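You operate a simulated robot arm through the tools that you are given. There is no shell and no other tool. Be economical: measure what you need, move in short steps, check, and stop when the job is done.

Carry out the task below with a simulated two-armed robot. There is one attempt and no reset: what you move stays moved.

JOB
Take the tall white carton on the bottom shelf of the white trolley and put it away on the upper wall shelf.

The check looks at the end state, three seconds after you hand in, the way a careful person would. Anything else that was tipped, shoved, dropped, spilled or broken makes it a failure.

ROBOT AND FRAMES
Two 7-joint arms with two-finger parallel grippers on one trunk, on a base that drives. Base frame: it is fixed to the floor where the robot stands at the start and does not move with it; the origin is under the middle of the robot, x ahead of it, y to its left, z up. Units: m, degrees, N and s.
The left shoulder is at the start at [0.07, 0.134, 0.776], the right one opposite. Places, roughly: upper wall shelf [-7.6, -0.4, 1.6]. Payload 1.57 kg a hand.
The tool frame of a hand sits at the grasp point between the pads (the TCP): z along the fingers, y along the line on which they close. The tips reach 0.03 m beyond it. Largest opening 0.08 m; finger width 0.017, thickness 0.012; the body of the gripper, 0.04 by 0.082 m, starts 0.08 m behind the TCP.
Orientation is told as [roll, pitch, yaw] about the base's x, y, z axes, in that order, counted from this pose: with the fingers straight down and closing along the base's y, the tool's x points along the base's -x, its y along +y and its z along -z.

CONTROLS
- The arms move only by the tool play_rows. It takes "left_commands", "right_commands" or both (then of equal length, played together; a hand with none holds still); each is text: rows parted by semicolons, each of 7 numbers parted by spaces: the gripper command, from -1 (fully open) to 1 (shut), values between in proportion, then the shift along the base's x, y, z in units of 25 mm (1.0 is 25 mm), then the turn, a rotation vector about the base's x, y, z in units of 4 degrees (1.0 is 4 degrees). In form: hand dx dy dz ax ay az; .... A call has 1 to 10 rows; each row shifts and turns the commanded pose from where the row before left it. A call with a number of a shift or a turn outside -1 to 1 is refused whole. Each row takes 0.2 s and may step no farther than 0.05 m and 8.6 degrees from the row before; otherwise, or with a gripper value out of range, the whole call is refused. A pose out of reach is approached as far as the arm can. The call stops where the force on the tool passes 40 N (or 10 N more than at its start, if that is more) or the arm is blocked; 0.2 s more then pass. The fingers move at their own pace (about 0.153 m/s each) and stop on an object; they squeeze with about 30 N. The grip force told is the motor's: it shows also when the fingers shut on nothing. Time passes only in rows, and 0.2 s behind the last, so rows that do not move let the fingers close. The reply holds the time, the measured pose of the TCP, the force on the tool along the base axes, the opening and the grip force, in the units named above and with some noise.
- Cameras (640 x 400 px; columns grow to the right, rows downward): "scene" is now at [0.1374, 0.0022, 0.9913]; the picture's right is [0.07, -1.00, 0.00], its down [-0.67, -0.05, -0.75] and it looks along [0.74, 0.05, -0.67] (base axes); focal length 283 px, centre (320, 200). "left" rides on the left gripper at [0.072, 0.007, -0.122] in its tool frame; the picture's right is [-0.09, 1.00, 0.00], its down [-0.84, -0.08, -0.54] and it looks along [-0.54, -0.05, 0.84] (tool axes); focal length 238 px, centre (320, 200). "right" rides on the right gripper at [0.072, -0.007, -0.122] in its tool frame; the picture's right is [0.09, 1.00, 0.00], its down [-0.84, 0.08, -0.54] and it looks along [-0.54, 0.05, 0.84] (tool axes); focal length 238 px, centre (320, 200). There is no depth. A picture from a camera that has moved, and an enlarged one, comes with that camera's place and axes in the base frame and with its lens. The place of the scene camera against the robot may be out by one fixed shift of up to 0.012 m in any direction.
- capture(camera): a new picture of that camera. The clock stands still meanwhile.
- move_column(by): slides the trunk up (or, below 0, down) by that many m; the arms and the scene camera ride with it, the base frame stays. It gives what a move gives, with no picture.
- base_move(legs): drives the robot by 1 to 6 legs, each [ahead, left, turn to the left] in m, m and degrees, along the robot's own axes; the way and the turn of a leg run together, so that a leg with both is an arc; at most 1.5 m and 180 degrees a leg. The arms and the cameras ride along, it lands a little off, and it stops where it bumps. It gives what a move gives.
- pan_tilt(pan, tilt): turns the head with the scene camera to pan (to the left, within 86 degrees either way) and tilt (down, from -29 to 69), counted from straight ahead of the robot. It gives what a move gives.
- enlarge(camera, box): a new picture of the part [left, top, right, bottom] of that camera's present view, enlarged. The clock stands still meanwhile.
- sign_off(): hands the job in; it is judged then, once.

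Work in short steps. Places have to be worked out from the pictures, the camera data and where the tool is seen: move nearer, look again, correct. Check each grasp and each placing, and mend what went wrong. You have 120 turns and 92 pictures in all, those below and enlarged ones among them. Open the grippers and draw the arms clear of the work before you hand the job in, unless the task says otherwise; then end with one line.

The tools are called after "Request:" as a command line: name --argument value ..., lists and objects as JSON in quotes. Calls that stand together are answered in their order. play_rows: Moves the arms, as the interface text tells. Its arguments: {"type":"object","properties":{"left_commands":{"type":"string"},"right_commands":{"type":"string"}},"required":[]} The other tools are called the same way: move_column (by) slides the trunk up or down; base_move (legs) drives the base; pan_tilt (pan, tilt) turns the head that bears the scene camera; capture (camera) takes a picture; enlarge (camera, box) takes an enlarged picture of a part of a camera's view; sign_off () hands the job in.

At the start:

```text
time_s: 0.0
left_position: [0.3138, 0.1028, 0.7086]
left_tool_rot: [0.0, 0.0, 0.0]
left_force: [0.1, 0.4, 0.1]
left_opening: 0.0799
left_gripper_force: 0.1
right_position: [0.4262, -0.1415, 0.8162]
right_tool_rot: [0.0, 0.0, -0.2]
right_force: [0.0, 0.1, -0.7]
right_opening: 0.0801
right_gripper_force: 0.0
trunk travel left (down, up): [-0.35, 0.59]
robot x, y, heading: [-0.0001, 0.0015, 0.0]
head pan, tilt: [3.9, 41.8]
```

scene: 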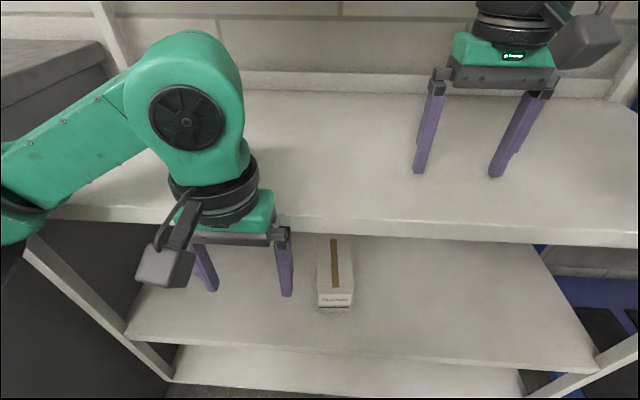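
right: 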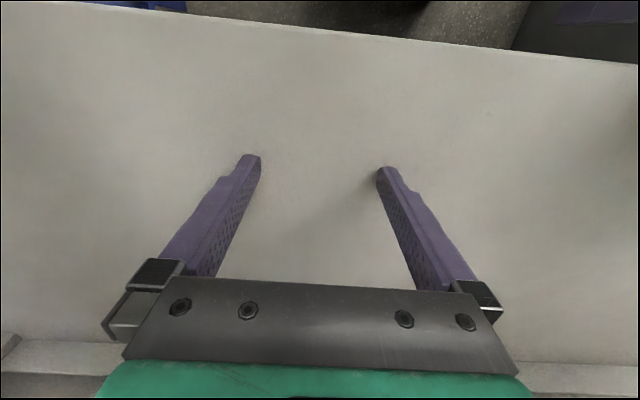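
left: 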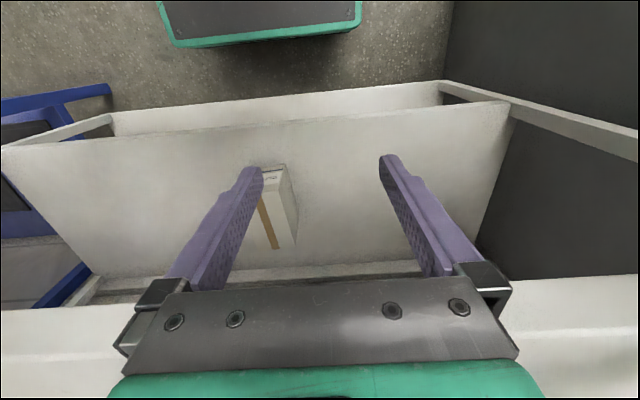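

The pictures show a white shelved unit ahead with a small carton on a lower level. I look around to identify the trolley and the wall shelf.

Request:
pan_tilt --pan 0 --tilt 65

Request:
capture --camera "scene"

Request:
pan_tilt --pan 0 --tilt 10

Request:
capture --camera "scene"

Request:
pan_tilt --pan 85 --tilt 20

Request:
capture --camera "scene"

Request:
pan_tilt --pan -85 --tilt 20

Request:
capture --camera "scene"

```text
time_s: 0.9
left_position: [0.315, 0.1035, 0.7095]
left_tool_rot: [0.0, -0.1, 0.0]
left_force: [-0.1, 0.0, -0.2]
left_opening: 0.0801
left_gripper_force: 0.0
right_position: [0.4269, -0.1401, 0.8171]
right_tool_rot: [0.0, -0.1, -0.1]
right_force: [0.2, 0.5, -0.5]
right_opening: 0.08
right_gripper_force: 0.0
trunk travel left (down, up): [-0.35, 0.59]
robot x, y, heading: [-0.0004, 0.0011, -0.2]
head pan, tilt: [0.0, 65.0]
```

```text
88 pictures are left
camera scene: at [0.1146, -0.0035, 0.9618], right [0.0, -1.0, 0.0], down [-0.91, 0.0, -0.42], along [0.42, 0.0, -0.91], focal length 283 px, centre (320, 200)
```

scene: 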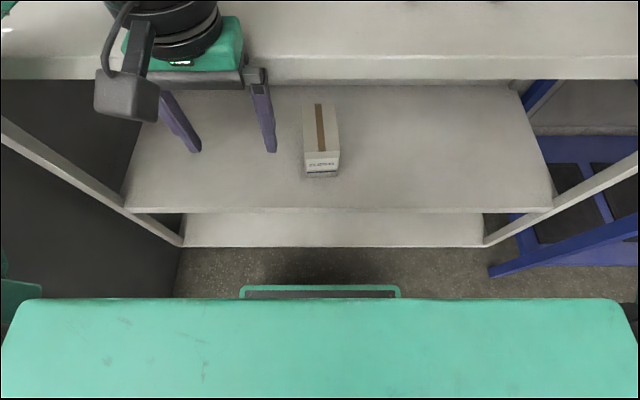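

```text
time_s: 2.1
left_position: [0.3127, 0.103, 0.7076]
left_tool_rot: [0.0, 0.0, 0.1]
left_force: [-0.2, 0.1, 0.3]
left_opening: 0.0798
left_gripper_force: 0.0
right_position: [0.4274, -0.1409, 0.8159]
right_tool_rot: [0.1, 0.1, -0.1]
right_force: [0.3, 0.1, -0.4]
right_opening: 0.0801
right_gripper_force: 0.1
trunk travel left (down, up): [-0.35, 0.59]
robot x, y, heading: [-0.0004, -0.0013, -0.0]
head pan, tilt: [0.0, 10.0]
```

```text
87 pictures are left
camera scene: at [0.1469, -0.0035, 1.0416], right [0.0, -1.0, 0.0], down [-0.17, 0.0, -0.98], along [0.98, 0.0, -0.17], focal length 283 px, centre (320, 200)
```

scene: 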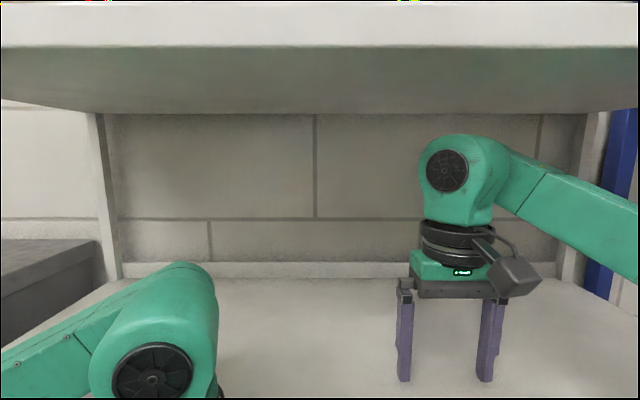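

```text
time_s: 3.7
left_position: [0.3131, 0.1038, 0.7077]
left_tool_rot: [0.0, 0.0, 0.0]
left_force: [0.0, -0.1, 0.3]
left_opening: 0.0799
left_gripper_force: 0.0
right_position: [0.4263, -0.1415, 0.8156]
right_tool_rot: [0.0, 0.0, -0.1]
right_force: [0.5, 0.1, 0.4]
right_opening: 0.08
right_gripper_force: 0.1
trunk travel left (down, up): [-0.35, 0.59]
robot x, y, heading: [0.0013, 0.0033, -0.1]
head pan, tilt: [85.0, 20.0]
```

```text
86 pictures are left
camera scene: at [0.0621, 0.0893, 1.0254], right [1.0, -0.09, 0.0], down [-0.03, -0.34, -0.94], along [0.08, 0.94, -0.34], focal length 283 px, centre (320, 200)
```

scene: 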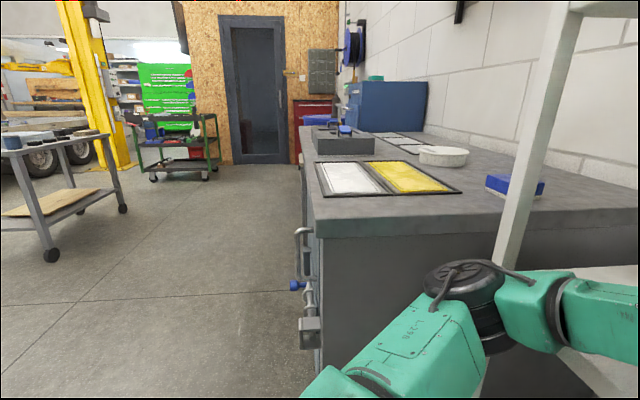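

```text
time_s: 6.3
left_position: [0.3133, 0.1025, 0.7092]
left_tool_rot: [0.0, 0.0, -0.1]
left_force: [-0.6, 0.7, 0.0]
left_opening: 0.0798
left_gripper_force: 0.1
right_position: [0.4261, -0.1415, 0.8155]
right_tool_rot: [0.0, 0.0, -0.1]
right_force: [0.3, -0.4, -0.3]
right_opening: 0.08
right_gripper_force: 0.1
trunk travel left (down, up): [-0.35, 0.59]
robot x, y, heading: [-0.0036, -0.0005, 0.0]
head pan, tilt: [-85.0, 20.0]
```

```text
85 pictures are left
camera scene: at [0.062, -0.0963, 1.0254], right [-1.0, -0.09, 0.0], down [-0.03, 0.34, -0.94], along [0.08, -0.94, -0.34], focal length 283 px, centre (320, 200)
```

scene: 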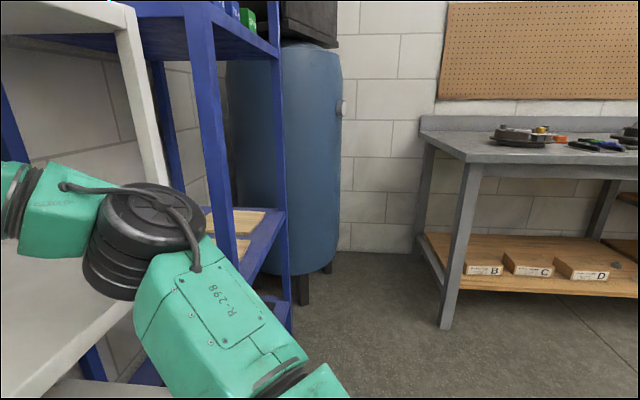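

The unit ahead is fixed-looking shelving with a carton on a middle deck, so I'm not sure it is the "white trolley". I back off straight and look at the whole unit and the surroundings.

Request:
base_move --legs '[[-0.7, 0, 0]]'

Request:
pan_tilt --pan 0 --tilt 20

Request:
capture --camera "scene"

Request:
base_move --legs '[[0, 0, 150]]'

Request:
capture --camera "scene"

Request:
pan_tilt --pan 70 --tilt 15

Request:
capture --camera "scene"

```text
time_s: 10.2
left_position: [-0.3933, 0.1032, 0.7095]
left_tool_rot: [0.0, 0.1, 0.1]
left_force: [-0.5, -0.5, 0.6]
left_opening: 0.08
left_gripper_force: 0.1
right_position: [-0.2803, -0.1414, 0.8155]
right_tool_rot: [0.0, -0.1, -0.1]
right_force: [0.1, -0.2, -0.5]
right_opening: 0.0798
right_gripper_force: 0.2
trunk travel left (down, up): [-0.35, 0.59]
robot x, y, heading: [-0.7048, 0.0007, 0.2]
head pan, tilt: [-85.0, 20.0]
```

```text
time_s: 11.7
left_position: [-0.393, 0.1027, 0.7086]
left_tool_rot: [0.0, 0.0, 0.0]
left_force: [-0.7, 1.0, 0.3]
left_opening: 0.08
left_gripper_force: 0.0
right_position: [-0.2805, -0.1406, 0.8153]
right_tool_rot: [0.0, 0.0, 0.0]
right_force: [0.0, 0.4, -0.1]
right_opening: 0.0801
right_gripper_force: 0.1
trunk travel left (down, up): [-0.35, 0.59]
robot x, y, heading: [-0.705, 0.0018, 0.1]
head pan, tilt: [0.0, 20.0]
```

```text
84 pictures are left
camera scene: at [-0.5598, -0.0036, 1.0254], right [0.0, -1.0, 0.0], down [-0.34, 0.0, -0.94], along [0.94, 0.0, -0.34], focal length 283 px, centre (320, 200)
```

scene: 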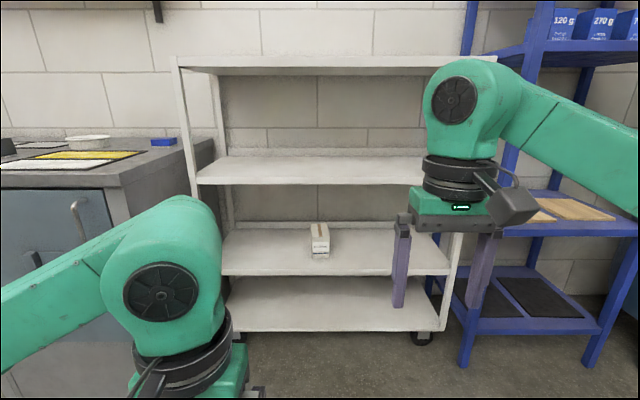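

```text
time_s: 18.3
left_position: [-1.0298, 0.0644, 0.709]
left_tool_rot: [0.0, 0.0, 150.3]
left_force: [0.1, 0.1, 0.5]
left_opening: 0.0802
left_gripper_force: 0.1
right_position: [-1.0078, 0.3343, 0.816]
right_tool_rot: [0.0, 0.0, 150.3]
right_force: [-0.7, 0.0, -0.6]
right_opening: 0.0801
right_gripper_force: 0.0
trunk travel left (down, up): [-0.35, 0.59]
robot x, y, heading: [-0.7066, -0.0024, 150.4]
head pan, tilt: [0.0, 20.0]
```

```text
83 pictures are left
camera scene: at [-0.8275, 0.0676, 1.0254], right [0.5, 0.87, 0.0], down [0.3, -0.17, -0.94], along [-0.82, 0.47, -0.34], focal length 283 px, centre (320, 200)
```

scene: 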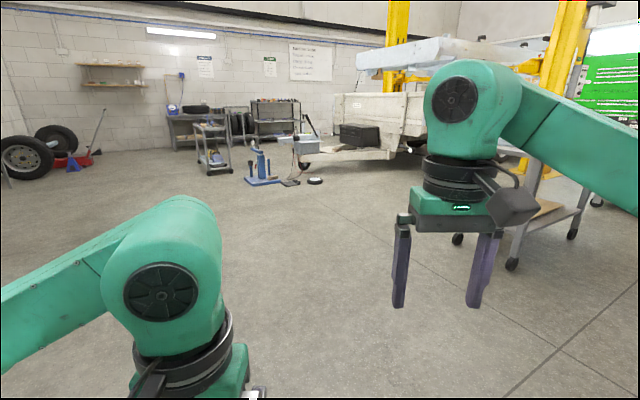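

```text
time_s: 19.7
left_position: [-1.0302, 0.0661, 0.7094]
left_tool_rot: [0.0, 0.0, 150.3]
left_force: [0.4, 0.4, -0.8]
left_opening: 0.0799
left_gripper_force: 0.0
right_position: [-1.0066, 0.3333, 0.8167]
right_tool_rot: [0.0, 0.0, 150.2]
right_force: [0.9, 0.1, 0.3]
right_opening: 0.08
right_gripper_force: 0.0
trunk travel left (down, up): [-0.35, 0.59]
robot x, y, heading: [-0.7048, -0.0029, 150.5]
head pan, tilt: [70.0, 15.0]
```

```text
82 pictures are left
camera scene: at [-0.8179, -0.0389, 1.0336], right [-0.65, 0.76, 0.0], down [0.2, 0.17, -0.97], along [-0.74, -0.62, -0.26], focal length 283 px, centre (320, 200)
```

scene: 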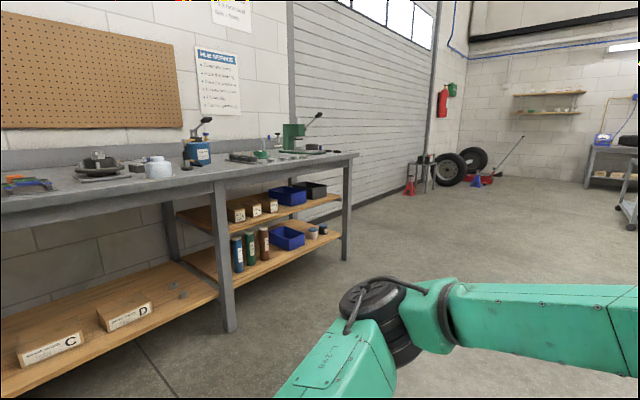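

The wall shelves are visible on the far wall, and there are carts near them. I zoom on those carts and shelves.

Request:
pan_tilt --pan 10 --tilt 10

Request:
enlarge --camera "scene" --box '[120, 40, 360, 190]'

Request:
enlarge --camera "scene" --box '[240, 60, 400, 160]'

Request:
base_move --legs '[[0, 0, -150.4]]'

Request:
pan_tilt --pan 0 --tilt 35

Request:
enlarge --camera "scene" --box '[220, 60, 460, 210]'

```text
time_s: 21.0
left_position: [-1.0297, 0.0647, 0.7093]
left_tool_rot: [0.1, 0.0, 150.3]
left_force: [0.3, 0.1, 0.1]
left_opening: 0.0802
left_gripper_force: 0.0
right_position: [-1.0078, 0.3357, 0.8166]
right_tool_rot: [0.0, -0.1, 150.2]
right_force: [-0.1, -0.7, 0.1]
right_opening: 0.0799
right_gripper_force: 0.0
trunk travel left (down, up): [-0.35, 0.59]
robot x, y, heading: [-0.7026, 0.0024, 150.5]
head pan, tilt: [10.0, 10.0]
```

```text
2.67 times, centred on (240, 115) of scene
camera zoom: at [-0.8342, 0.0528, 1.0417], right [0.34, 0.94, 0.0], down [0.16, -0.06, -0.98], along [-0.93, 0.33, -0.17], focal length 754 px, centre (533, 427)
```

zoom: 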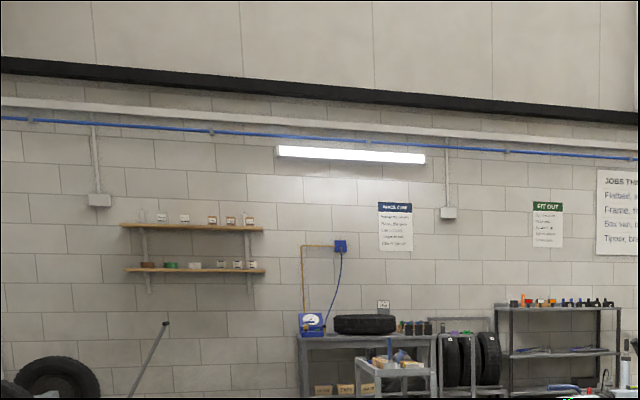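

```text
4.00 times, centred on (320, 110) of scene
camera zoom: at [-0.8342, 0.0528, 1.0417], right [0.34, 0.94, 0.0], down [0.16, -0.06, -0.98], along [-0.93, 0.33, -0.17], focal length 1131 px, centre (320, 560)
```

zoom: 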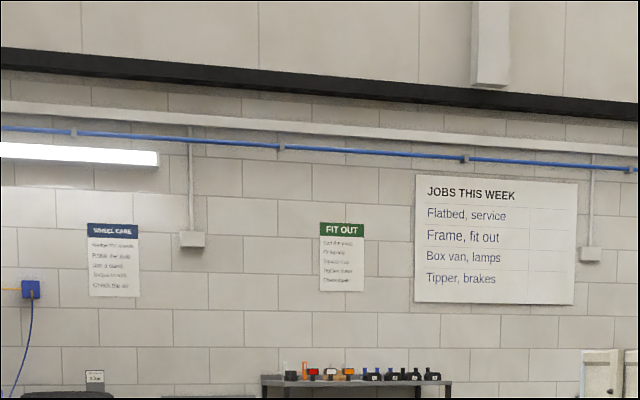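

```text
time_s: 27.6
left_position: [-0.3967, 0.1118, 0.7086]
left_tool_rot: [-0.1, 0.0, 1.5]
left_force: [-0.3, 0.0, -1.0]
left_opening: 0.08
left_gripper_force: 0.1
right_position: [-0.2772, -0.1294, 0.8156]
right_tool_rot: [0.0, 0.0, 1.4]
right_force: [0.2, -0.5, -0.9]
right_opening: 0.0798
right_gripper_force: 0.0
trunk travel left (down, up): [-0.35, 0.59]
robot x, y, heading: [-0.7105, -0.0007, 1.5]
head pan, tilt: [10.0, 10.0]
```

```text
time_s: 28.4
left_position: [-0.3966, 0.1109, 0.7098]
left_tool_rot: [0.0, 0.0, 1.4]
left_force: [-0.1, 1.0, -0.2]
left_opening: 0.08
left_gripper_force: 0.0
right_position: [-0.2767, -0.1303, 0.8158]
right_tool_rot: [0.0, 0.0, 1.4]
right_force: [0.6, 0.1, 0.5]
right_opening: 0.08
right_gripper_force: 0.1
trunk travel left (down, up): [-0.35, 0.59]
robot x, y, heading: [-0.7031, -0.0031, 1.3]
head pan, tilt: [0.0, 35.0]
```

```text
2.67 times, centred on (340, 135) of scene
camera zoom: at [-0.5648, 0.0001, 1.0016], right [0.03, -1.0, 0.0], down [-0.57, -0.01, -0.82], along [0.82, 0.02, -0.57], focal length 754 px, centre (267, 373)
```

zoom: 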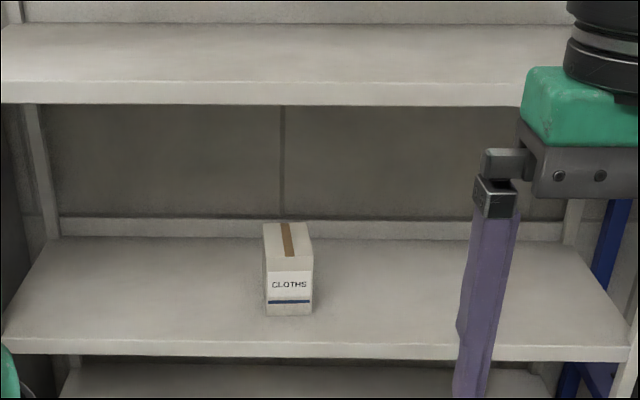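

The carton here ("CLOTHS") is on the second deck from below. I lower the trunk to look fully into the bottom deck, and see whether another carton is there.

Request:
move_column --by -0.33

Request:
pan_tilt --pan 0 --tilt 22

Request:
capture --camera "scene"

```text
time_s: 31.7
left_position: [-0.397, 0.112, 0.3786]
left_tool_rot: [0.0, 0.1, 1.6]
left_force: [0.0, 0.1, 0.2]
left_opening: 0.0802
left_gripper_force: 0.1
right_position: [-0.2772, -0.1301, 0.4875]
right_tool_rot: [-0.1, 0.0, 1.3]
right_force: [0.8, 0.2, 1.7]
right_opening: 0.08
right_gripper_force: 0.0
trunk travel left (down, up): [-0.02, 0.92]
robot x, y, heading: [-0.7059, 0.0055, 1.6]
head pan, tilt: [0.0, 35.0]
```

```text
time_s: 32.4
left_position: [-0.3967, 0.1125, 0.3788]
left_tool_rot: [0.0, 0.0, 1.5]
left_force: [-0.5, -0.1, -0.4]
left_opening: 0.0802
left_gripper_force: 0.0
right_position: [-0.2767, -0.1308, 0.4855]
right_tool_rot: [0.0, 0.0, 1.4]
right_force: [0.0, 1.1, 0.0]
right_opening: 0.0801
right_gripper_force: 0.1
trunk travel left (down, up): [-0.02, 0.92]
robot x, y, heading: [-0.7115, 0.0019, 1.5]
head pan, tilt: [0.0, 22.0]
```

```text
78 pictures are left
camera scene: at [-0.5602, 0.0002, 0.6921], right [0.03, -1.0, 0.0], down [-0.38, -0.01, -0.93], along [0.93, 0.02, -0.38], focal length 283 px, centre (320, 200)
```

scene: 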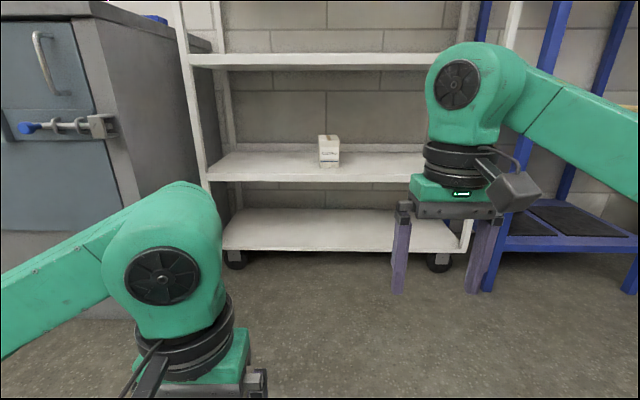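

The bottom deck of this unit looks empty, so the described carton may be on another trolley. I drive across toward the wall shelf to look at the cart there.

Request:
move_column --by 0.33

Request:
base_move --legs '[[0, 0, 178], [1.5, 0, 0], [1.2, 0, 0]]'

Request:
pan_tilt --pan 0 --tilt 10

Request:
capture --camera "scene"

Request:
pan_tilt --pan -60 --tilt 10

Request:
capture --camera "scene"

Request:
pan_tilt --pan 60 --tilt 10

Request:
capture --camera "scene"

```text
time_s: 35.7
left_position: [-0.3965, 0.1107, 0.7086]
left_tool_rot: [0.0, 0.1, 1.5]
left_force: [-0.5, 0.5, -0.7]
left_opening: 0.0798
left_gripper_force: 0.0
right_position: [-0.2769, -0.1306, 0.8152]
right_tool_rot: [0.0, 0.0, 1.3]
right_force: [0.4, -0.6, -0.5]
right_opening: 0.0803
right_gripper_force: 0.1
trunk travel left (down, up): [-0.35, 0.59]
robot x, y, heading: [-0.7084, -0.0006, 1.5]
head pan, tilt: [0.0, 22.0]
```

```text
time_s: 56.0
left_position: [-3.6922, -0.0565, 0.709]
left_tool_rot: [0.1, 0.1, 179.5]
left_force: [-0.2, 0.6, 0.2]
left_opening: 0.08
left_gripper_force: 0.1
right_position: [-3.8045, 0.1882, 0.8155]
right_tool_rot: [0.0, 0.0, 179.3]
right_force: [-0.5, -0.7, -0.3]
right_opening: 0.0801
right_gripper_force: 0.1
trunk travel left (down, up): [-0.35, 0.59]
robot x, y, heading: [-3.3799, 0.0401, 179.6]
head pan, tilt: [0.0, 22.0]
```

```text
time_s: 56.7
left_position: [-3.6932, -0.0568, 0.7099]
left_tool_rot: [0.0, 0.0, 179.4]
left_force: [0.1, -0.1, 0.2]
left_opening: 0.0801
left_gripper_force: 0.1
right_position: [-3.8035, 0.1887, 0.8161]
right_tool_rot: [0.0, 0.0, 179.2]
right_force: [-0.7, 0.2, 0.6]
right_opening: 0.0801
right_gripper_force: 0.1
trunk travel left (down, up): [-0.35, 0.59]
robot x, y, heading: [-3.38, 0.0402, 179.5]
head pan, tilt: [0.0, 10.0]
```

```text
77 pictures are left
camera scene: at [-3.5181, 0.0409, 1.0416], right [0.01, 1.0, 0.0], down [0.17, 0.0, -0.98], along [-0.98, 0.01, -0.17], focal length 283 px, centre (320, 200)
```

scene: 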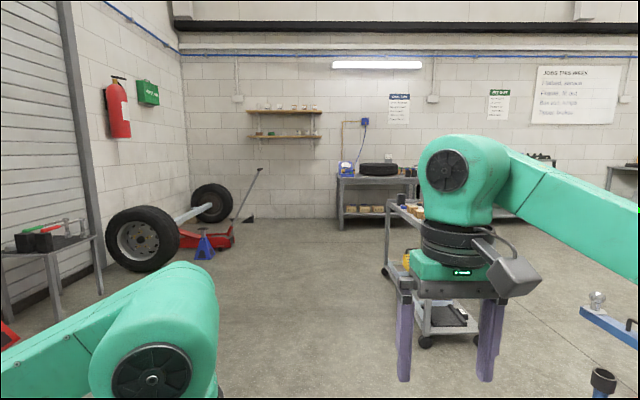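

```text
time_s: 58.0
left_position: [-3.6922, -0.0574, 0.7089]
left_tool_rot: [0.0, 0.0, 179.4]
left_force: [-0.5, -0.9, 0.6]
left_opening: 0.0799
left_gripper_force: 0.1
right_position: [-3.8031, 0.1885, 0.8155]
right_tool_rot: [0.0, 0.0, 179.4]
right_force: [0.1, 0.3, -1.0]
right_opening: 0.0799
right_gripper_force: 0.0
trunk travel left (down, up): [-0.35, 0.59]
robot x, y, heading: [-3.378, 0.0431, 179.5]
head pan, tilt: [-60.0, 10.0]
```

```text
76 pictures are left
camera scene: at [-3.4708, 0.1208, 1.0417], right [0.87, 0.49, 0.0], down [0.09, -0.15, -0.98], along [-0.48, 0.86, -0.17], focal length 283 px, centre (320, 200)
```

scene: 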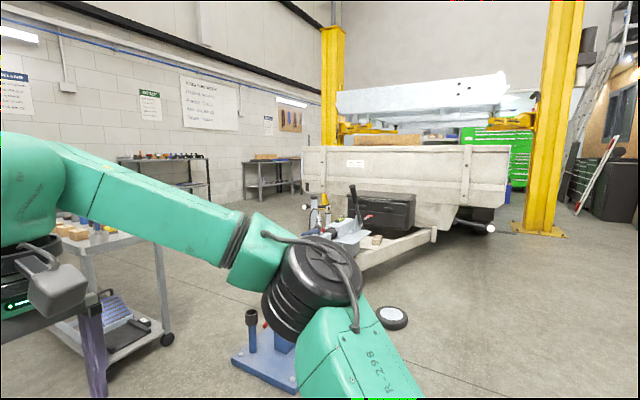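

```text
time_s: 60.0
left_position: [-3.6915, -0.0574, 0.7087]
left_tool_rot: [0.0, 0.1, 179.3]
left_force: [-0.5, 0.2, 0.4]
left_opening: 0.0799
left_gripper_force: 0.1
right_position: [-3.8039, 0.1887, 0.8164]
right_tool_rot: [0.1, 0.0, 179.3]
right_force: [-0.1, 0.0, 0.4]
right_opening: 0.0801
right_gripper_force: 0.0
trunk travel left (down, up): [-0.35, 0.59]
robot x, y, heading: [-3.3767, 0.0457, 179.2]
head pan, tilt: [60.0, 10.0]
```

```text
75 pictures are left
camera scene: at [-3.4725, -0.0401, 1.0417], right [-0.86, 0.51, 0.0], down [0.09, 0.15, -0.98], along [-0.5, -0.85, -0.17], focal length 283 px, centre (320, 200)
```

scene: 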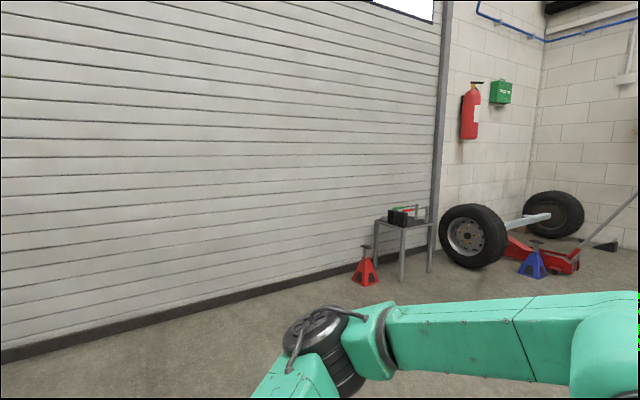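

The cart here is grey with tools. I drive on to the wall shelf, viewing this cart's lower deck and the shelf contents.

Request:
base_move --legs '[[1.5, 0.0, 0], [0.9, 0.3, 0]]'

Request:
pan_tilt --pan -75 --tilt 25

Request:
capture --camera "scene"

Request:
pan_tilt --pan 10 --tilt -10

Request:
capture --camera "scene"

```text
time_s: 71.7
left_position: [-6.0346, -0.2953, 0.7088]
left_tool_rot: [0.1, 0.0, 178.5]
left_force: [-0.2, 0.3, 0.2]
left_opening: 0.0801
left_gripper_force: 0.0
right_position: [-6.1416, -0.0479, 0.8165]
right_tool_rot: [0.0, 0.0, 178.4]
right_force: [0.4, 0.8, -1.3]
right_opening: 0.08
right_gripper_force: 0.2
trunk travel left (down, up): [-0.35, 0.59]
robot x, y, heading: [-5.7201, -0.2002, 178.7]
head pan, tilt: [60.0, 10.0]
```

```text
time_s: 73.8
left_position: [-6.0343, -0.2949, 0.7085]
left_tool_rot: [0.0, 0.0, 178.5]
left_force: [0.2, 1.0, -0.4]
left_opening: 0.08
left_gripper_force: 0.1
right_position: [-6.1409, -0.0479, 0.815]
right_tool_rot: [-0.1, 0.0, 178.4]
right_force: [0.4, 0.7, 0.1]
right_opening: 0.0801
right_gripper_force: 0.0
trunk travel left (down, up): [-0.35, 0.59]
robot x, y, heading: [-5.72, -0.2011, 178.7]
head pan, tilt: [-75.0, 25.0]
```

```text
74 pictures are left
camera scene: at [-5.7866, -0.1121, 1.0174], right [0.97, 0.23, 0.0], down [0.1, -0.41, -0.91], along [-0.21, 0.88, -0.42], focal length 283 px, centre (320, 200)
```

scene: 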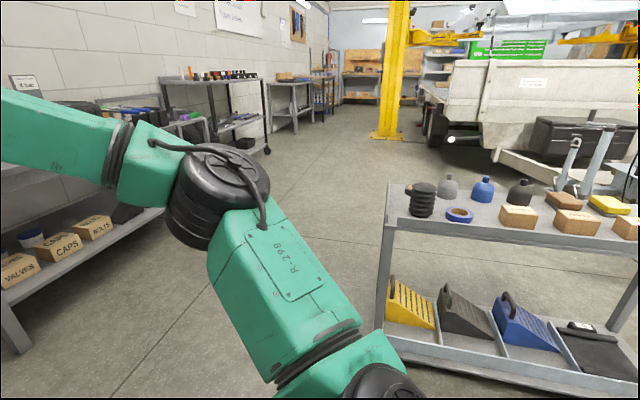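

```text
time_s: 75.4
left_position: [-6.0344, -0.295, 0.7086]
left_tool_rot: [0.1, 0.0, 178.5]
left_force: [0.0, 0.4, 0.2]
left_opening: 0.0801
left_gripper_force: 0.0
right_position: [-6.1409, -0.0475, 0.8159]
right_tool_rot: [0.0, 0.0, 178.4]
right_force: [0.1, -0.2, -1.0]
right_opening: 0.08
right_gripper_force: 0.1
trunk travel left (down, up): [-0.35, 0.59]
robot x, y, heading: [-5.718, -0.2022, 178.7]
head pan, tilt: [10.0, -10.0]
```

```text
73 pictures are left
camera scene: at [-5.8484, -0.2141, 1.0729], right [-0.15, 0.99, 0.0], down [-0.17, -0.03, -0.98], along [-0.97, -0.14, 0.17], focal length 283 px, centre (320, 200)
```

scene: 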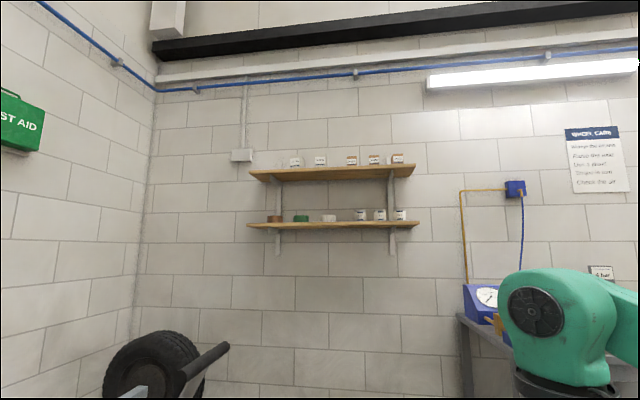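

The grey cart's lower deck holds wheel chocks only. While here I raise the trunk and move closer to map free space on the upper shelf.

Request:
move_column --by 0.58

Request:
base_move --legs '[[0.7, 0.1, 0]]'

Request:
pan_tilt --pan 0 --tilt 10

Request:
capture --camera "scene"

```text
refused: 0.58 is not a number from -0.4 to 0.4
```

```text
time_s: 77.7
left_position: [-6.3215, -0.3333, 0.7027]
left_tool_rot: [2.8, 1.3, 177.8]
left_force: [0.0, 0.8, -0.2]
left_opening: 0.0799
left_gripper_force: 0.2
right_position: [-6.4478, -0.089, 0.827]
right_tool_rot: [1.0, -1.5, -179.5]
right_force: [-0.6, 0.2, 0.3]
right_opening: 0.0801
right_gripper_force: 0.0
trunk travel left (down, up): [-0.35, 0.59]
robot x, y, heading: [-6.0367, -0.2404, -179.3]
head pan, tilt: [10.0, -10.0]
stopped in leg 1: the robot was blocked; the commanded pose is now the measured one
```

```text
time_s: 78.6
left_position: [-6.3223, -0.3326, 0.7012]
left_tool_rot: [2.6, 0.8, 178.0]
left_force: [-0.1, 0.7, 0.5]
left_opening: 0.0798
left_gripper_force: 0.0
right_position: [-6.4476, -0.0884, 0.8272]
right_tool_rot: [1.0, -1.7, -179.7]
right_force: [-0.1, 0.5, 1.0]
right_opening: 0.0801
right_gripper_force: 0.0
trunk travel left (down, up): [-0.35, 0.59]
robot x, y, heading: [-6.0398, -0.2403, -179.7]
head pan, tilt: [0.0, 10.0]
```

```text
72 pictures are left
camera scene: at [-6.1528, -0.2273, 1.0456], right [-0.01, 1.0, -0.02], down [0.14, -0.02, -0.99], along [-0.99, -0.01, -0.14], focal length 283 px, centre (320, 200)
```

scene: 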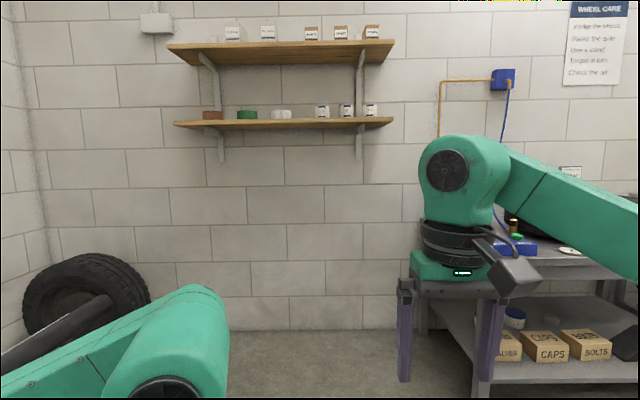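

The base bumped something at about x=-6.04. I look down around the front to see what it touched.

Request:
pan_tilt --pan 20 --tilt 65

Request:
capture --camera "scene"

Request:
pan_tilt --pan 70 --tilt 50

Request:
capture --camera "scene"

```text
time_s: 79.8
left_position: [-6.3237, -0.3338, 0.7011]
left_tool_rot: [2.7, 1.0, 177.9]
left_force: [1.3, 0.1, -0.2]
left_opening: 0.0801
left_gripper_force: 0.1
right_position: [-6.4483, -0.0879, 0.8256]
right_tool_rot: [1.0, -2.0, -179.7]
right_force: [0.0, -0.9, 0.1]
right_opening: 0.0801
right_gripper_force: 0.1
trunk travel left (down, up): [-0.35, 0.59]
robot x, y, heading: [-6.0413, -0.2402, -179.7]
head pan, tilt: [20.0, 65.0]
```

```text
71 pictures are left
camera scene: at [-6.1193, -0.2489, 0.9649], right [-0.35, 0.94, -0.01], down [0.84, 0.31, -0.45], along [-0.42, -0.16, -0.89], focal length 283 px, centre (320, 200)
```

scene: 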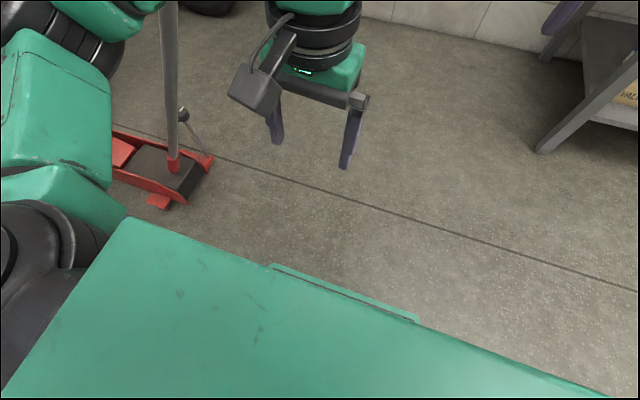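

```text
time_s: 81.0
left_position: [-6.3229, -0.3323, 0.7008]
left_tool_rot: [2.8, 1.0, 177.8]
left_force: [0.4, -0.3, 0.3]
left_opening: 0.0799
left_gripper_force: 0.0
right_position: [-6.4474, -0.0886, 0.8256]
right_tool_rot: [1.0, -1.7, -179.7]
right_force: [0.3, -0.7, 0.8]
right_opening: 0.0801
right_gripper_force: 0.1
trunk travel left (down, up): [-0.35, 0.59]
robot x, y, heading: [-6.0404, -0.2414, -179.7]
head pan, tilt: [70.0, 50.0]
```

```text
70 pictures are left
camera scene: at [-6.0879, -0.2998, 0.9828], right [-0.94, 0.34, 0.02], down [0.24, 0.71, -0.66], along [-0.24, -0.62, -0.75], focal length 283 px, centre (320, 200)
```

scene: 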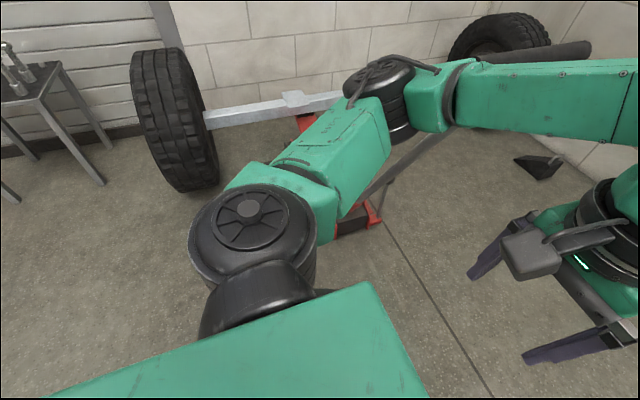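

The left arm met the jack's handle. I back straight off and check nothing was displaced.

Request:
base_move --legs '[[-0.35, -0.1, 0]]'

Request:
pan_tilt --pan 40 --tilt 30

Request:
capture --camera "scene"

```text
time_s: 83.3
left_position: [-5.9904, -0.2406, 0.6913]
left_tool_rot: [1.6, 2.7, 177.9]
left_force: [0.7, 0.4, -1.0]
left_opening: 0.08
left_gripper_force: 0.2
right_position: [-6.1169, 0.0036, 0.8167]
right_tool_rot: [0.1, -0.1, -179.8]
right_force: [1.1, 0.3, 0.2]
right_opening: 0.0803
right_gripper_force: 0.0
trunk travel left (down, up): [-0.35, 0.59]
robot x, y, heading: [-5.6902, -0.1336, -180.0]
head pan, tilt: [70.0, 50.0]
```

```text
time_s: 84.3
left_position: [-5.9897, -0.2405, 0.6916]
left_tool_rot: [1.5, 2.7, 177.9]
left_force: [0.0, -0.7, 0.1]
left_opening: 0.0802
left_gripper_force: 0.1
right_position: [-6.1166, 0.0019, 0.8167]
right_tool_rot: [0.0, -0.1, -179.7]
right_force: [-0.5, -1.0, 0.0]
right_opening: 0.0798
right_gripper_force: 0.1
trunk travel left (down, up): [-0.35, 0.59]
robot x, y, heading: [-5.6939, -0.1358, -179.8]
head pan, tilt: [40.0, 30.0]
```

```text
69 pictures are left
camera scene: at [-5.8053, -0.1987, 1.0093], right [-0.64, 0.76, 0.0], down [0.38, 0.32, -0.87], along [-0.66, -0.56, -0.5], focal length 283 px, centre (320, 200)
```

scene: 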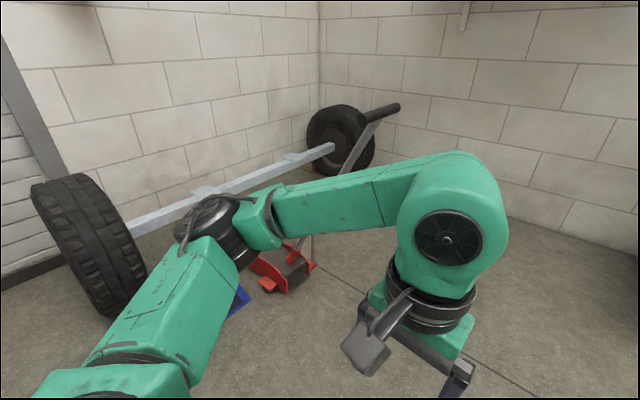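

The jack stands unchanged. I raise the trunk so the arms clear the handle and to see the shelf top.

Request:
move_column --by 0.4

Request:
move_column --by 0.18

Request:
pan_tilt --pan 5 --tilt 5

Request:
enlarge --camera "scene" --box '[180, 120, 420, 270]'

Request:
pan_tilt --pan 60 --tilt 35

Request:
capture --camera "scene"

Request:
pan_tilt --pan -86 --tilt 15

Request:
capture --camera "scene"

```text
time_s: 88.1
left_position: [-5.9913, -0.2396, 1.091]
left_tool_rot: [1.4, 2.8, 177.9]
left_force: [0.2, -0.3, 0.7]
left_opening: 0.08
left_gripper_force: 0.0
right_position: [-6.1177, 0.0028, 1.2175]
right_tool_rot: [0.0, -0.1, -179.9]
right_force: [-0.5, 0.1, 0.1]
right_opening: 0.0798
right_gripper_force: 0.2
trunk travel left (down, up): [-0.75, 0.19]
robot x, y, heading: [-5.6841, -0.1355, -179.5]
head pan, tilt: [40.0, 30.0]
```

```text
time_s: 90.1
left_position: [-5.9911, -0.2404, 1.2707]
left_tool_rot: [1.5, 2.8, 177.9]
left_force: [-0.6, 0.3, 0.7]
left_opening: 0.0801
left_gripper_force: 0.1
right_position: [-6.1169, 0.0035, 1.3968]
right_tool_rot: [0.1, 0.0, -179.9]
right_force: [0.6, -0.6, 0.6]
right_opening: 0.0799
right_gripper_force: 0.0
trunk travel left (down, up): [-0.93, 0.01]
robot x, y, heading: [-5.6885, -0.1332, -180.0]
head pan, tilt: [40.0, 30.0]
```

```text
time_s: 91.1
left_position: [-5.9901, -0.2404, 1.2699]
left_tool_rot: [1.5, 2.7, 177.9]
left_force: [0.0, 0.3, 0.2]
left_opening: 0.0799
left_gripper_force: 0.1
right_position: [-6.1162, 0.004, 1.3964]
right_tool_rot: [0.0, 0.0, -179.9]
right_force: [-0.6, -0.4, 0.0]
right_opening: 0.08
right_gripper_force: 0.0
trunk travel left (down, up): [-0.93, 0.01]
robot x, y, heading: [-5.6914, -0.1361, -180.2]
head pan, tilt: [5.0, 5.0]
```

```text
2.67 times, centred on (300, 195) of scene
camera zoom: at [-5.8276, -0.1487, 1.6297], right [-0.09, 1.0, 0.0], down [0.09, 0.01, -1.0], along [-0.99, -0.09, -0.09], focal length 754 px, centre (373, 213)
```

zoom: 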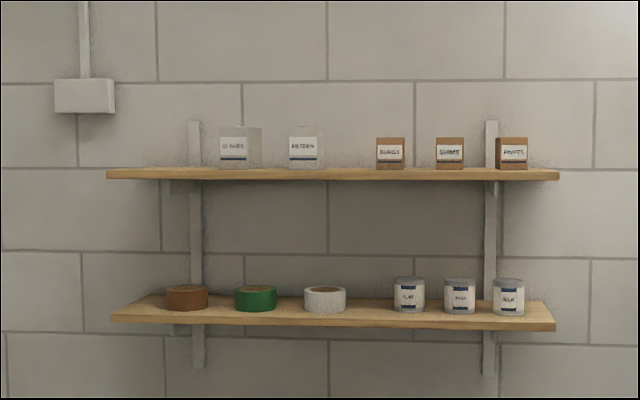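

```text
time_s: 92.4
left_position: [-5.9903, -0.2393, 1.2715]
left_tool_rot: [1.5, 2.7, 178.0]
left_force: [-0.4, -0.4, 0.3]
left_opening: 0.0801
left_gripper_force: 0.0
right_position: [-6.1168, 0.0035, 1.3961]
right_tool_rot: [0.0, -0.1, -179.9]
right_force: [-0.2, -0.1, 0.3]
right_opening: 0.0799
right_gripper_force: 0.1
trunk travel left (down, up): [-0.93, 0.01]
robot x, y, heading: [-5.695, -0.1393, -180.1]
head pan, tilt: [60.0, 35.0]
```

```text
67 pictures are left
camera scene: at [-5.7802, -0.2166, 1.5816], right [-0.87, 0.5, 0.0], down [0.29, 0.5, -0.82], along [-0.41, -0.71, -0.57], focal length 283 px, centre (320, 200)
```

scene: 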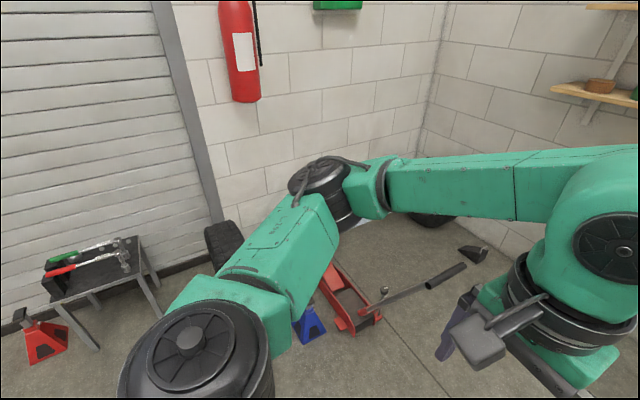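

```text
time_s: 94.7
left_position: [-5.9906, -0.2402, 1.2706]
left_tool_rot: [1.6, 2.7, 177.9]
left_force: [-0.1, -0.3, 0.3]
left_opening: 0.08
left_gripper_force: 0.0
right_position: [-6.1161, 0.0032, 1.3958]
right_tool_rot: [0.1, -0.1, -179.8]
right_force: [0.5, 0.9, -0.6]
right_opening: 0.0799
right_gripper_force: 0.1
trunk travel left (down, up): [-0.93, 0.01]
robot x, y, heading: [-5.6893, -0.139, -179.7]
head pan, tilt: [-85.9, 15.0]
```

```text
66 pictures are left
camera scene: at [-5.7431, -0.0472, 1.6136], right [1.0, 0.07, 0.0], down [0.02, -0.26, -0.97], along [-0.07, 0.96, -0.26], focal length 283 px, centre (320, 200)
```

scene: 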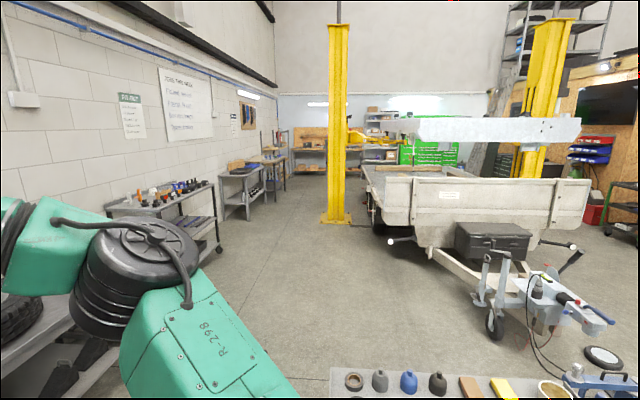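

The upper shelf holds white cartons GLOVES and FILTERS, a gap, then brown ones, so the white CLOTHS carton fits in that gap. I zoom into the far room once to make sure there's no other white trolley.

Request:
enlarge --camera "scene" --box '[200, 90, 360, 190]'

Request:
enlarge --camera "scene" --box '[350, 90, 510, 190]'

Request:
base_move --legs '[[-0.2, -0.1, 0], [0, 0, -177], [0.6, 0, 0]]'

Request:
pan_tilt --pan 25 --tilt 12

Request:
capture --camera "scene"

```text
4.00 times, centred on (280, 140) of scene
camera zoom: at [-5.7431, -0.0472, 1.6136], right [1.0, 0.07, 0.0], down [0.02, -0.26, -0.97], along [-0.07, 0.96, -0.26], focal length 1131 px, centre (480, 440)
```

zoom: 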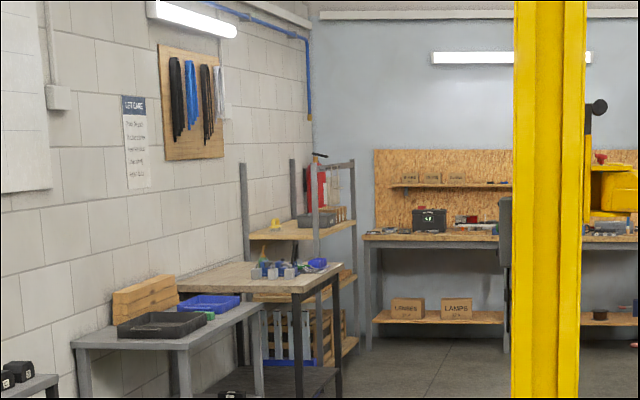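

```text
4.00 times, centred on (430, 140) of scene
camera zoom: at [-5.7431, -0.0472, 1.6136], right [1.0, 0.07, 0.0], down [0.02, -0.26, -0.97], along [-0.07, 0.96, -0.26], focal length 1131 px, centre (-120, 440)
```

zoom: 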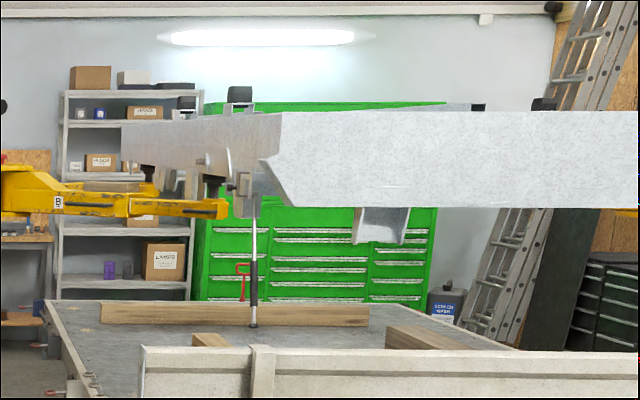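

```text
time_s: 106.6
left_position: [-4.6016, 0.1179, 1.272]
left_tool_rot: [1.5, 2.7, 1.1]
left_force: [-0.2, -0.8, -0.2]
left_opening: 0.0799
left_gripper_force: 0.0
right_position: [-4.4613, -0.1178, 1.3971]
right_tool_rot: [-0.1, -0.2, 3.3]
right_force: [-0.4, -0.1, 0.5]
right_opening: 0.0802
right_gripper_force: 0.1
trunk travel left (down, up): [-0.93, 0.01]
robot x, y, heading: [-4.896, -0.0015, 3.5]
head pan, tilt: [-85.9, 15.0]
```

```text
time_s: 108.5
left_position: [-4.5979, 0.1193, 1.2706]
left_tool_rot: [1.5, 2.8, 1.1]
left_force: [0.5, 1.2, 0.7]
left_opening: 0.0802
left_gripper_force: 0.0
right_position: [-4.4593, -0.1165, 1.397]
right_tool_rot: [0.1, -0.1, 3.2]
right_force: [-0.6, -1.4, -0.1]
right_opening: 0.08
right_gripper_force: 0.0
trunk travel left (down, up): [-0.93, 0.01]
robot x, y, heading: [-4.8877, 0.0012, 3.1]
head pan, tilt: [25.0, 12.0]
```

```text
63 pictures are left
camera scene: at [-4.7573, 0.0429, 1.6185], right [0.47, -0.88, 0.0], down [-0.18, -0.1, -0.98], along [0.86, 0.46, -0.21], focal length 283 px, centre (320, 200)
```

scene: 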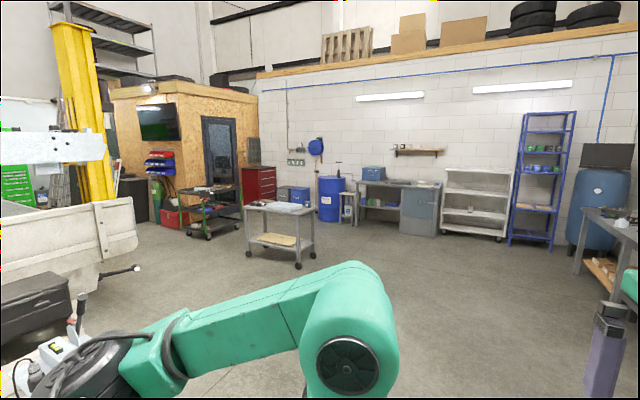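

The only white wheeled unit is the one at the start; I zoom on it to list everything on it.

Request:
enlarge --camera "scene" --box '[390, 140, 550, 240]'

```text
4.00 times, centred on (470, 190) of scene
camera zoom: at [-4.7573, 0.0429, 1.6185], right [0.47, -0.88, 0.0], down [-0.18, -0.1, -0.98], along [0.86, 0.46, -0.21], focal length 1131 px, centre (-280, 240)
```

zoom: 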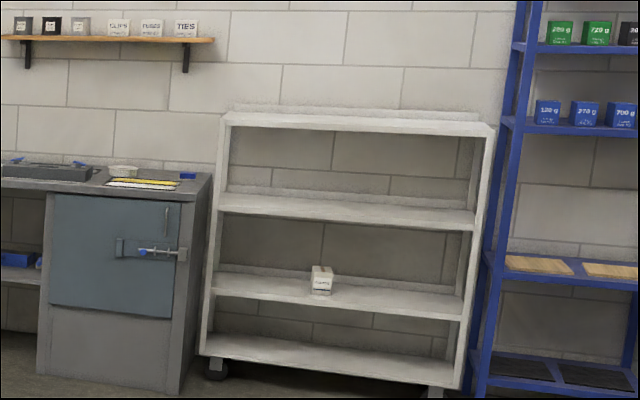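

The white wheeled unit at the start is the only white trolley and CLOTHS its only carton, so that is the object. It needs a horizontal grasp (about 0.07 wide, on a deck under another deck) with the wrist camera on top; I reorient the left hand here in the open: 180° about (1,0,-1).

Request:
play_rows --left_commands "-1 0 0 0 1 0 -1;-1 0 0 0 1 0 -1;-1 0 0 0 1 0 -1;-1 0 0 0 1 0 -1;-1 0 0 0 1 0 -1;-1 0 0 0 1 0 -1;-1 0 0 0 1 0 -1;-1 0 0 0 1 0 -1;-1 0 0 0 1 0 -1;-1 0 0 0 1 0 -1"

```text
time_s: 110.7
left_position: [-4.5986, 0.1177, 1.2708]
left_tool_rot: [39.5, 14.4, -34.7]
left_force: [0.2, 0.1, -1.0]
left_opening: 0.0802
left_gripper_force: 0.1
right_position: [-4.4591, -0.1177, 1.3961]
right_tool_rot: [0.0, -0.1, 3.2]
right_force: [-0.1, -0.2, 0.2]
right_opening: 0.08
right_gripper_force: 0.1
trunk travel left (down, up): [-0.93, 0.01]
robot x, y, heading: [-4.8914, 0.001, 3.5]
head pan, tilt: [25.0, 12.0]
```

Tracking well; I continue the turn, moving a little forward.

Request:
play_rows --left_commands "-1 0.2 0 0 1 0 -1;-1 0.2 0 0 1 0 -1;-1 0.2 0 0 1 0 -1;-1 0.2 0 0 1 0 -1;-1 0.2 0 0 1 0 -1;-1 0.2 0 0 1 0 -1;-1 0.2 0 0 1 0 -1;-1 0.2 0 0 1 0 -1;-1 0.2 0 0 1 0 -1;-1 0.2 0 0 1 0 -1"

Request:
play_rows --left_commands "-1 0.2 0 0 1 0 -1;-1 0.2 0 0 1 0 -1;-1 0.2 0 0 1 0 -1;-1 0.2 0 0 1 0 -1;-1 0.2 0 0 1 0 -1;-1 0.2 0 0 1 0 -1;-1 0.2 0 0 1 0 -1;-1 0.2 0 0 1 0 -1;-1 0.2 0 0 1 0 -1;-1 0.2 0 0 1 0 -1"

```text
time_s: 112.8
left_position: [-4.5494, 0.1196, 1.2718]
left_tool_rot: [69.3, 44.4, -61.0]
left_force: [0.2, -0.5, -0.5]
left_opening: 0.0798
left_gripper_force: 0.1
right_position: [-4.4598, -0.1177, 1.3961]
right_tool_rot: [0.0, -0.1, 3.3]
right_force: [-0.3, -0.6, 0.1]
right_opening: 0.0802
right_gripper_force: 0.0
trunk travel left (down, up): [-0.93, 0.01]
robot x, y, heading: [-4.8941, 0.0021, 3.1]
head pan, tilt: [25.0, 12.0]
```

```text
time_s: 115.0
left_position: [-4.4767, 0.1412, 1.2912]
left_tool_rot: [89.2, 75.4, -82.4]
left_force: [-0.9, 0.1, -0.1]
left_opening: 0.0796
left_gripper_force: 0.0
left hand out of reach, approached as far as the arm can: row 7, 8, 9, 10
right_position: [-4.458, -0.1199, 1.3955]
right_tool_rot: [0.1, 0.0, 3.3]
right_force: [-0.1, -1.2, -0.5]
right_opening: 0.0799
right_gripper_force: 0.1
trunk travel left (down, up): [-0.93, 0.01]
robot x, y, heading: [-4.8941, 0.0002, 3.2]
head pan, tilt: [25.0, 12.0]
```

The hand now points nearly forward with the camera on top; it's likely folded too close to the shoulder, so I extend forward while finishing the turn.

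Request:
play_rows --left_commands "-1 1 0 0 0 0 0;-1 1 0 0 0 0 0;-1 1 0 0 0 0 0;-1 1 0 0 0 0 0;-1 1 0 0 0.6 0 -0.6;-1 0 0 0 0.6 0 -0.6;-1 0 0 0 0.6 0 -0.6;-1 0 0 0 0 0 0"

Request:
pan_tilt --pan 25 --tilt 35

Request:
capture --camera "scene"

```text
time_s: 116.8
left_position: [-4.445, 0.1442, 1.3051]
left_tool_rot: [109.1, 82.8, -71.2]
left_force: [-0.4, 0.1, 0.2]
left_opening: 0.08
left_gripper_force: 0.0
left hand out of reach, approached as far as the arm can: row 1, 2, 3, 4, 5, 6, 7
right_position: [-4.4591, -0.1187, 1.3966]
right_tool_rot: [0.1, -0.1, 3.2]
right_force: [0.5, 0.0, 0.0]
right_opening: 0.0799
right_gripper_force: 0.0
trunk travel left (down, up): [-0.93, 0.01]
robot x, y, heading: [-4.8921, 0.0003, 3.3]
head pan, tilt: [25.0, 12.0]
```

```text
time_s: 117.7
left_position: [-4.4459, 0.1428, 1.3058]
left_tool_rot: [109.5, 82.7, -70.6]
left_force: [-0.8, 0.5, 0.6]
left_opening: 0.08
left_gripper_force: 0.1
right_position: [-4.4593, -0.1183, 1.3967]
right_tool_rot: [0.0, -0.1, 3.1]
right_force: [0.4, 0.0, 0.7]
right_opening: 0.08
right_gripper_force: 0.1
trunk travel left (down, up): [-0.93, 0.01]
robot x, y, heading: [-4.8925, 0.0031, 3.3]
head pan, tilt: [25.0, 35.0]
```

```text
61 pictures are left
camera scene: at [-4.7581, 0.0447, 1.6188], right [0.49, -0.87, 0.0], down [-0.18, -0.1, -0.98], along [0.85, 0.48, -0.2], focal length 283 px, centre (320, 200)
```

scene: 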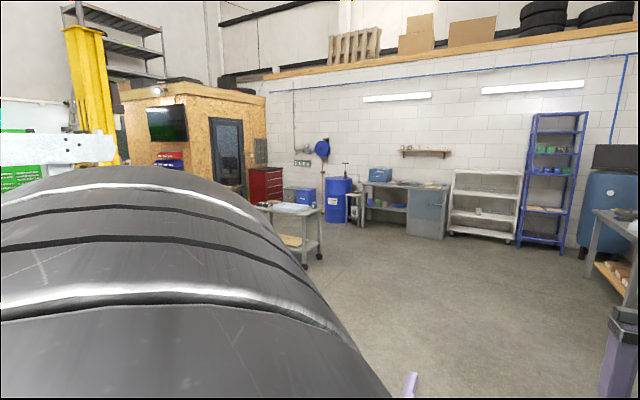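

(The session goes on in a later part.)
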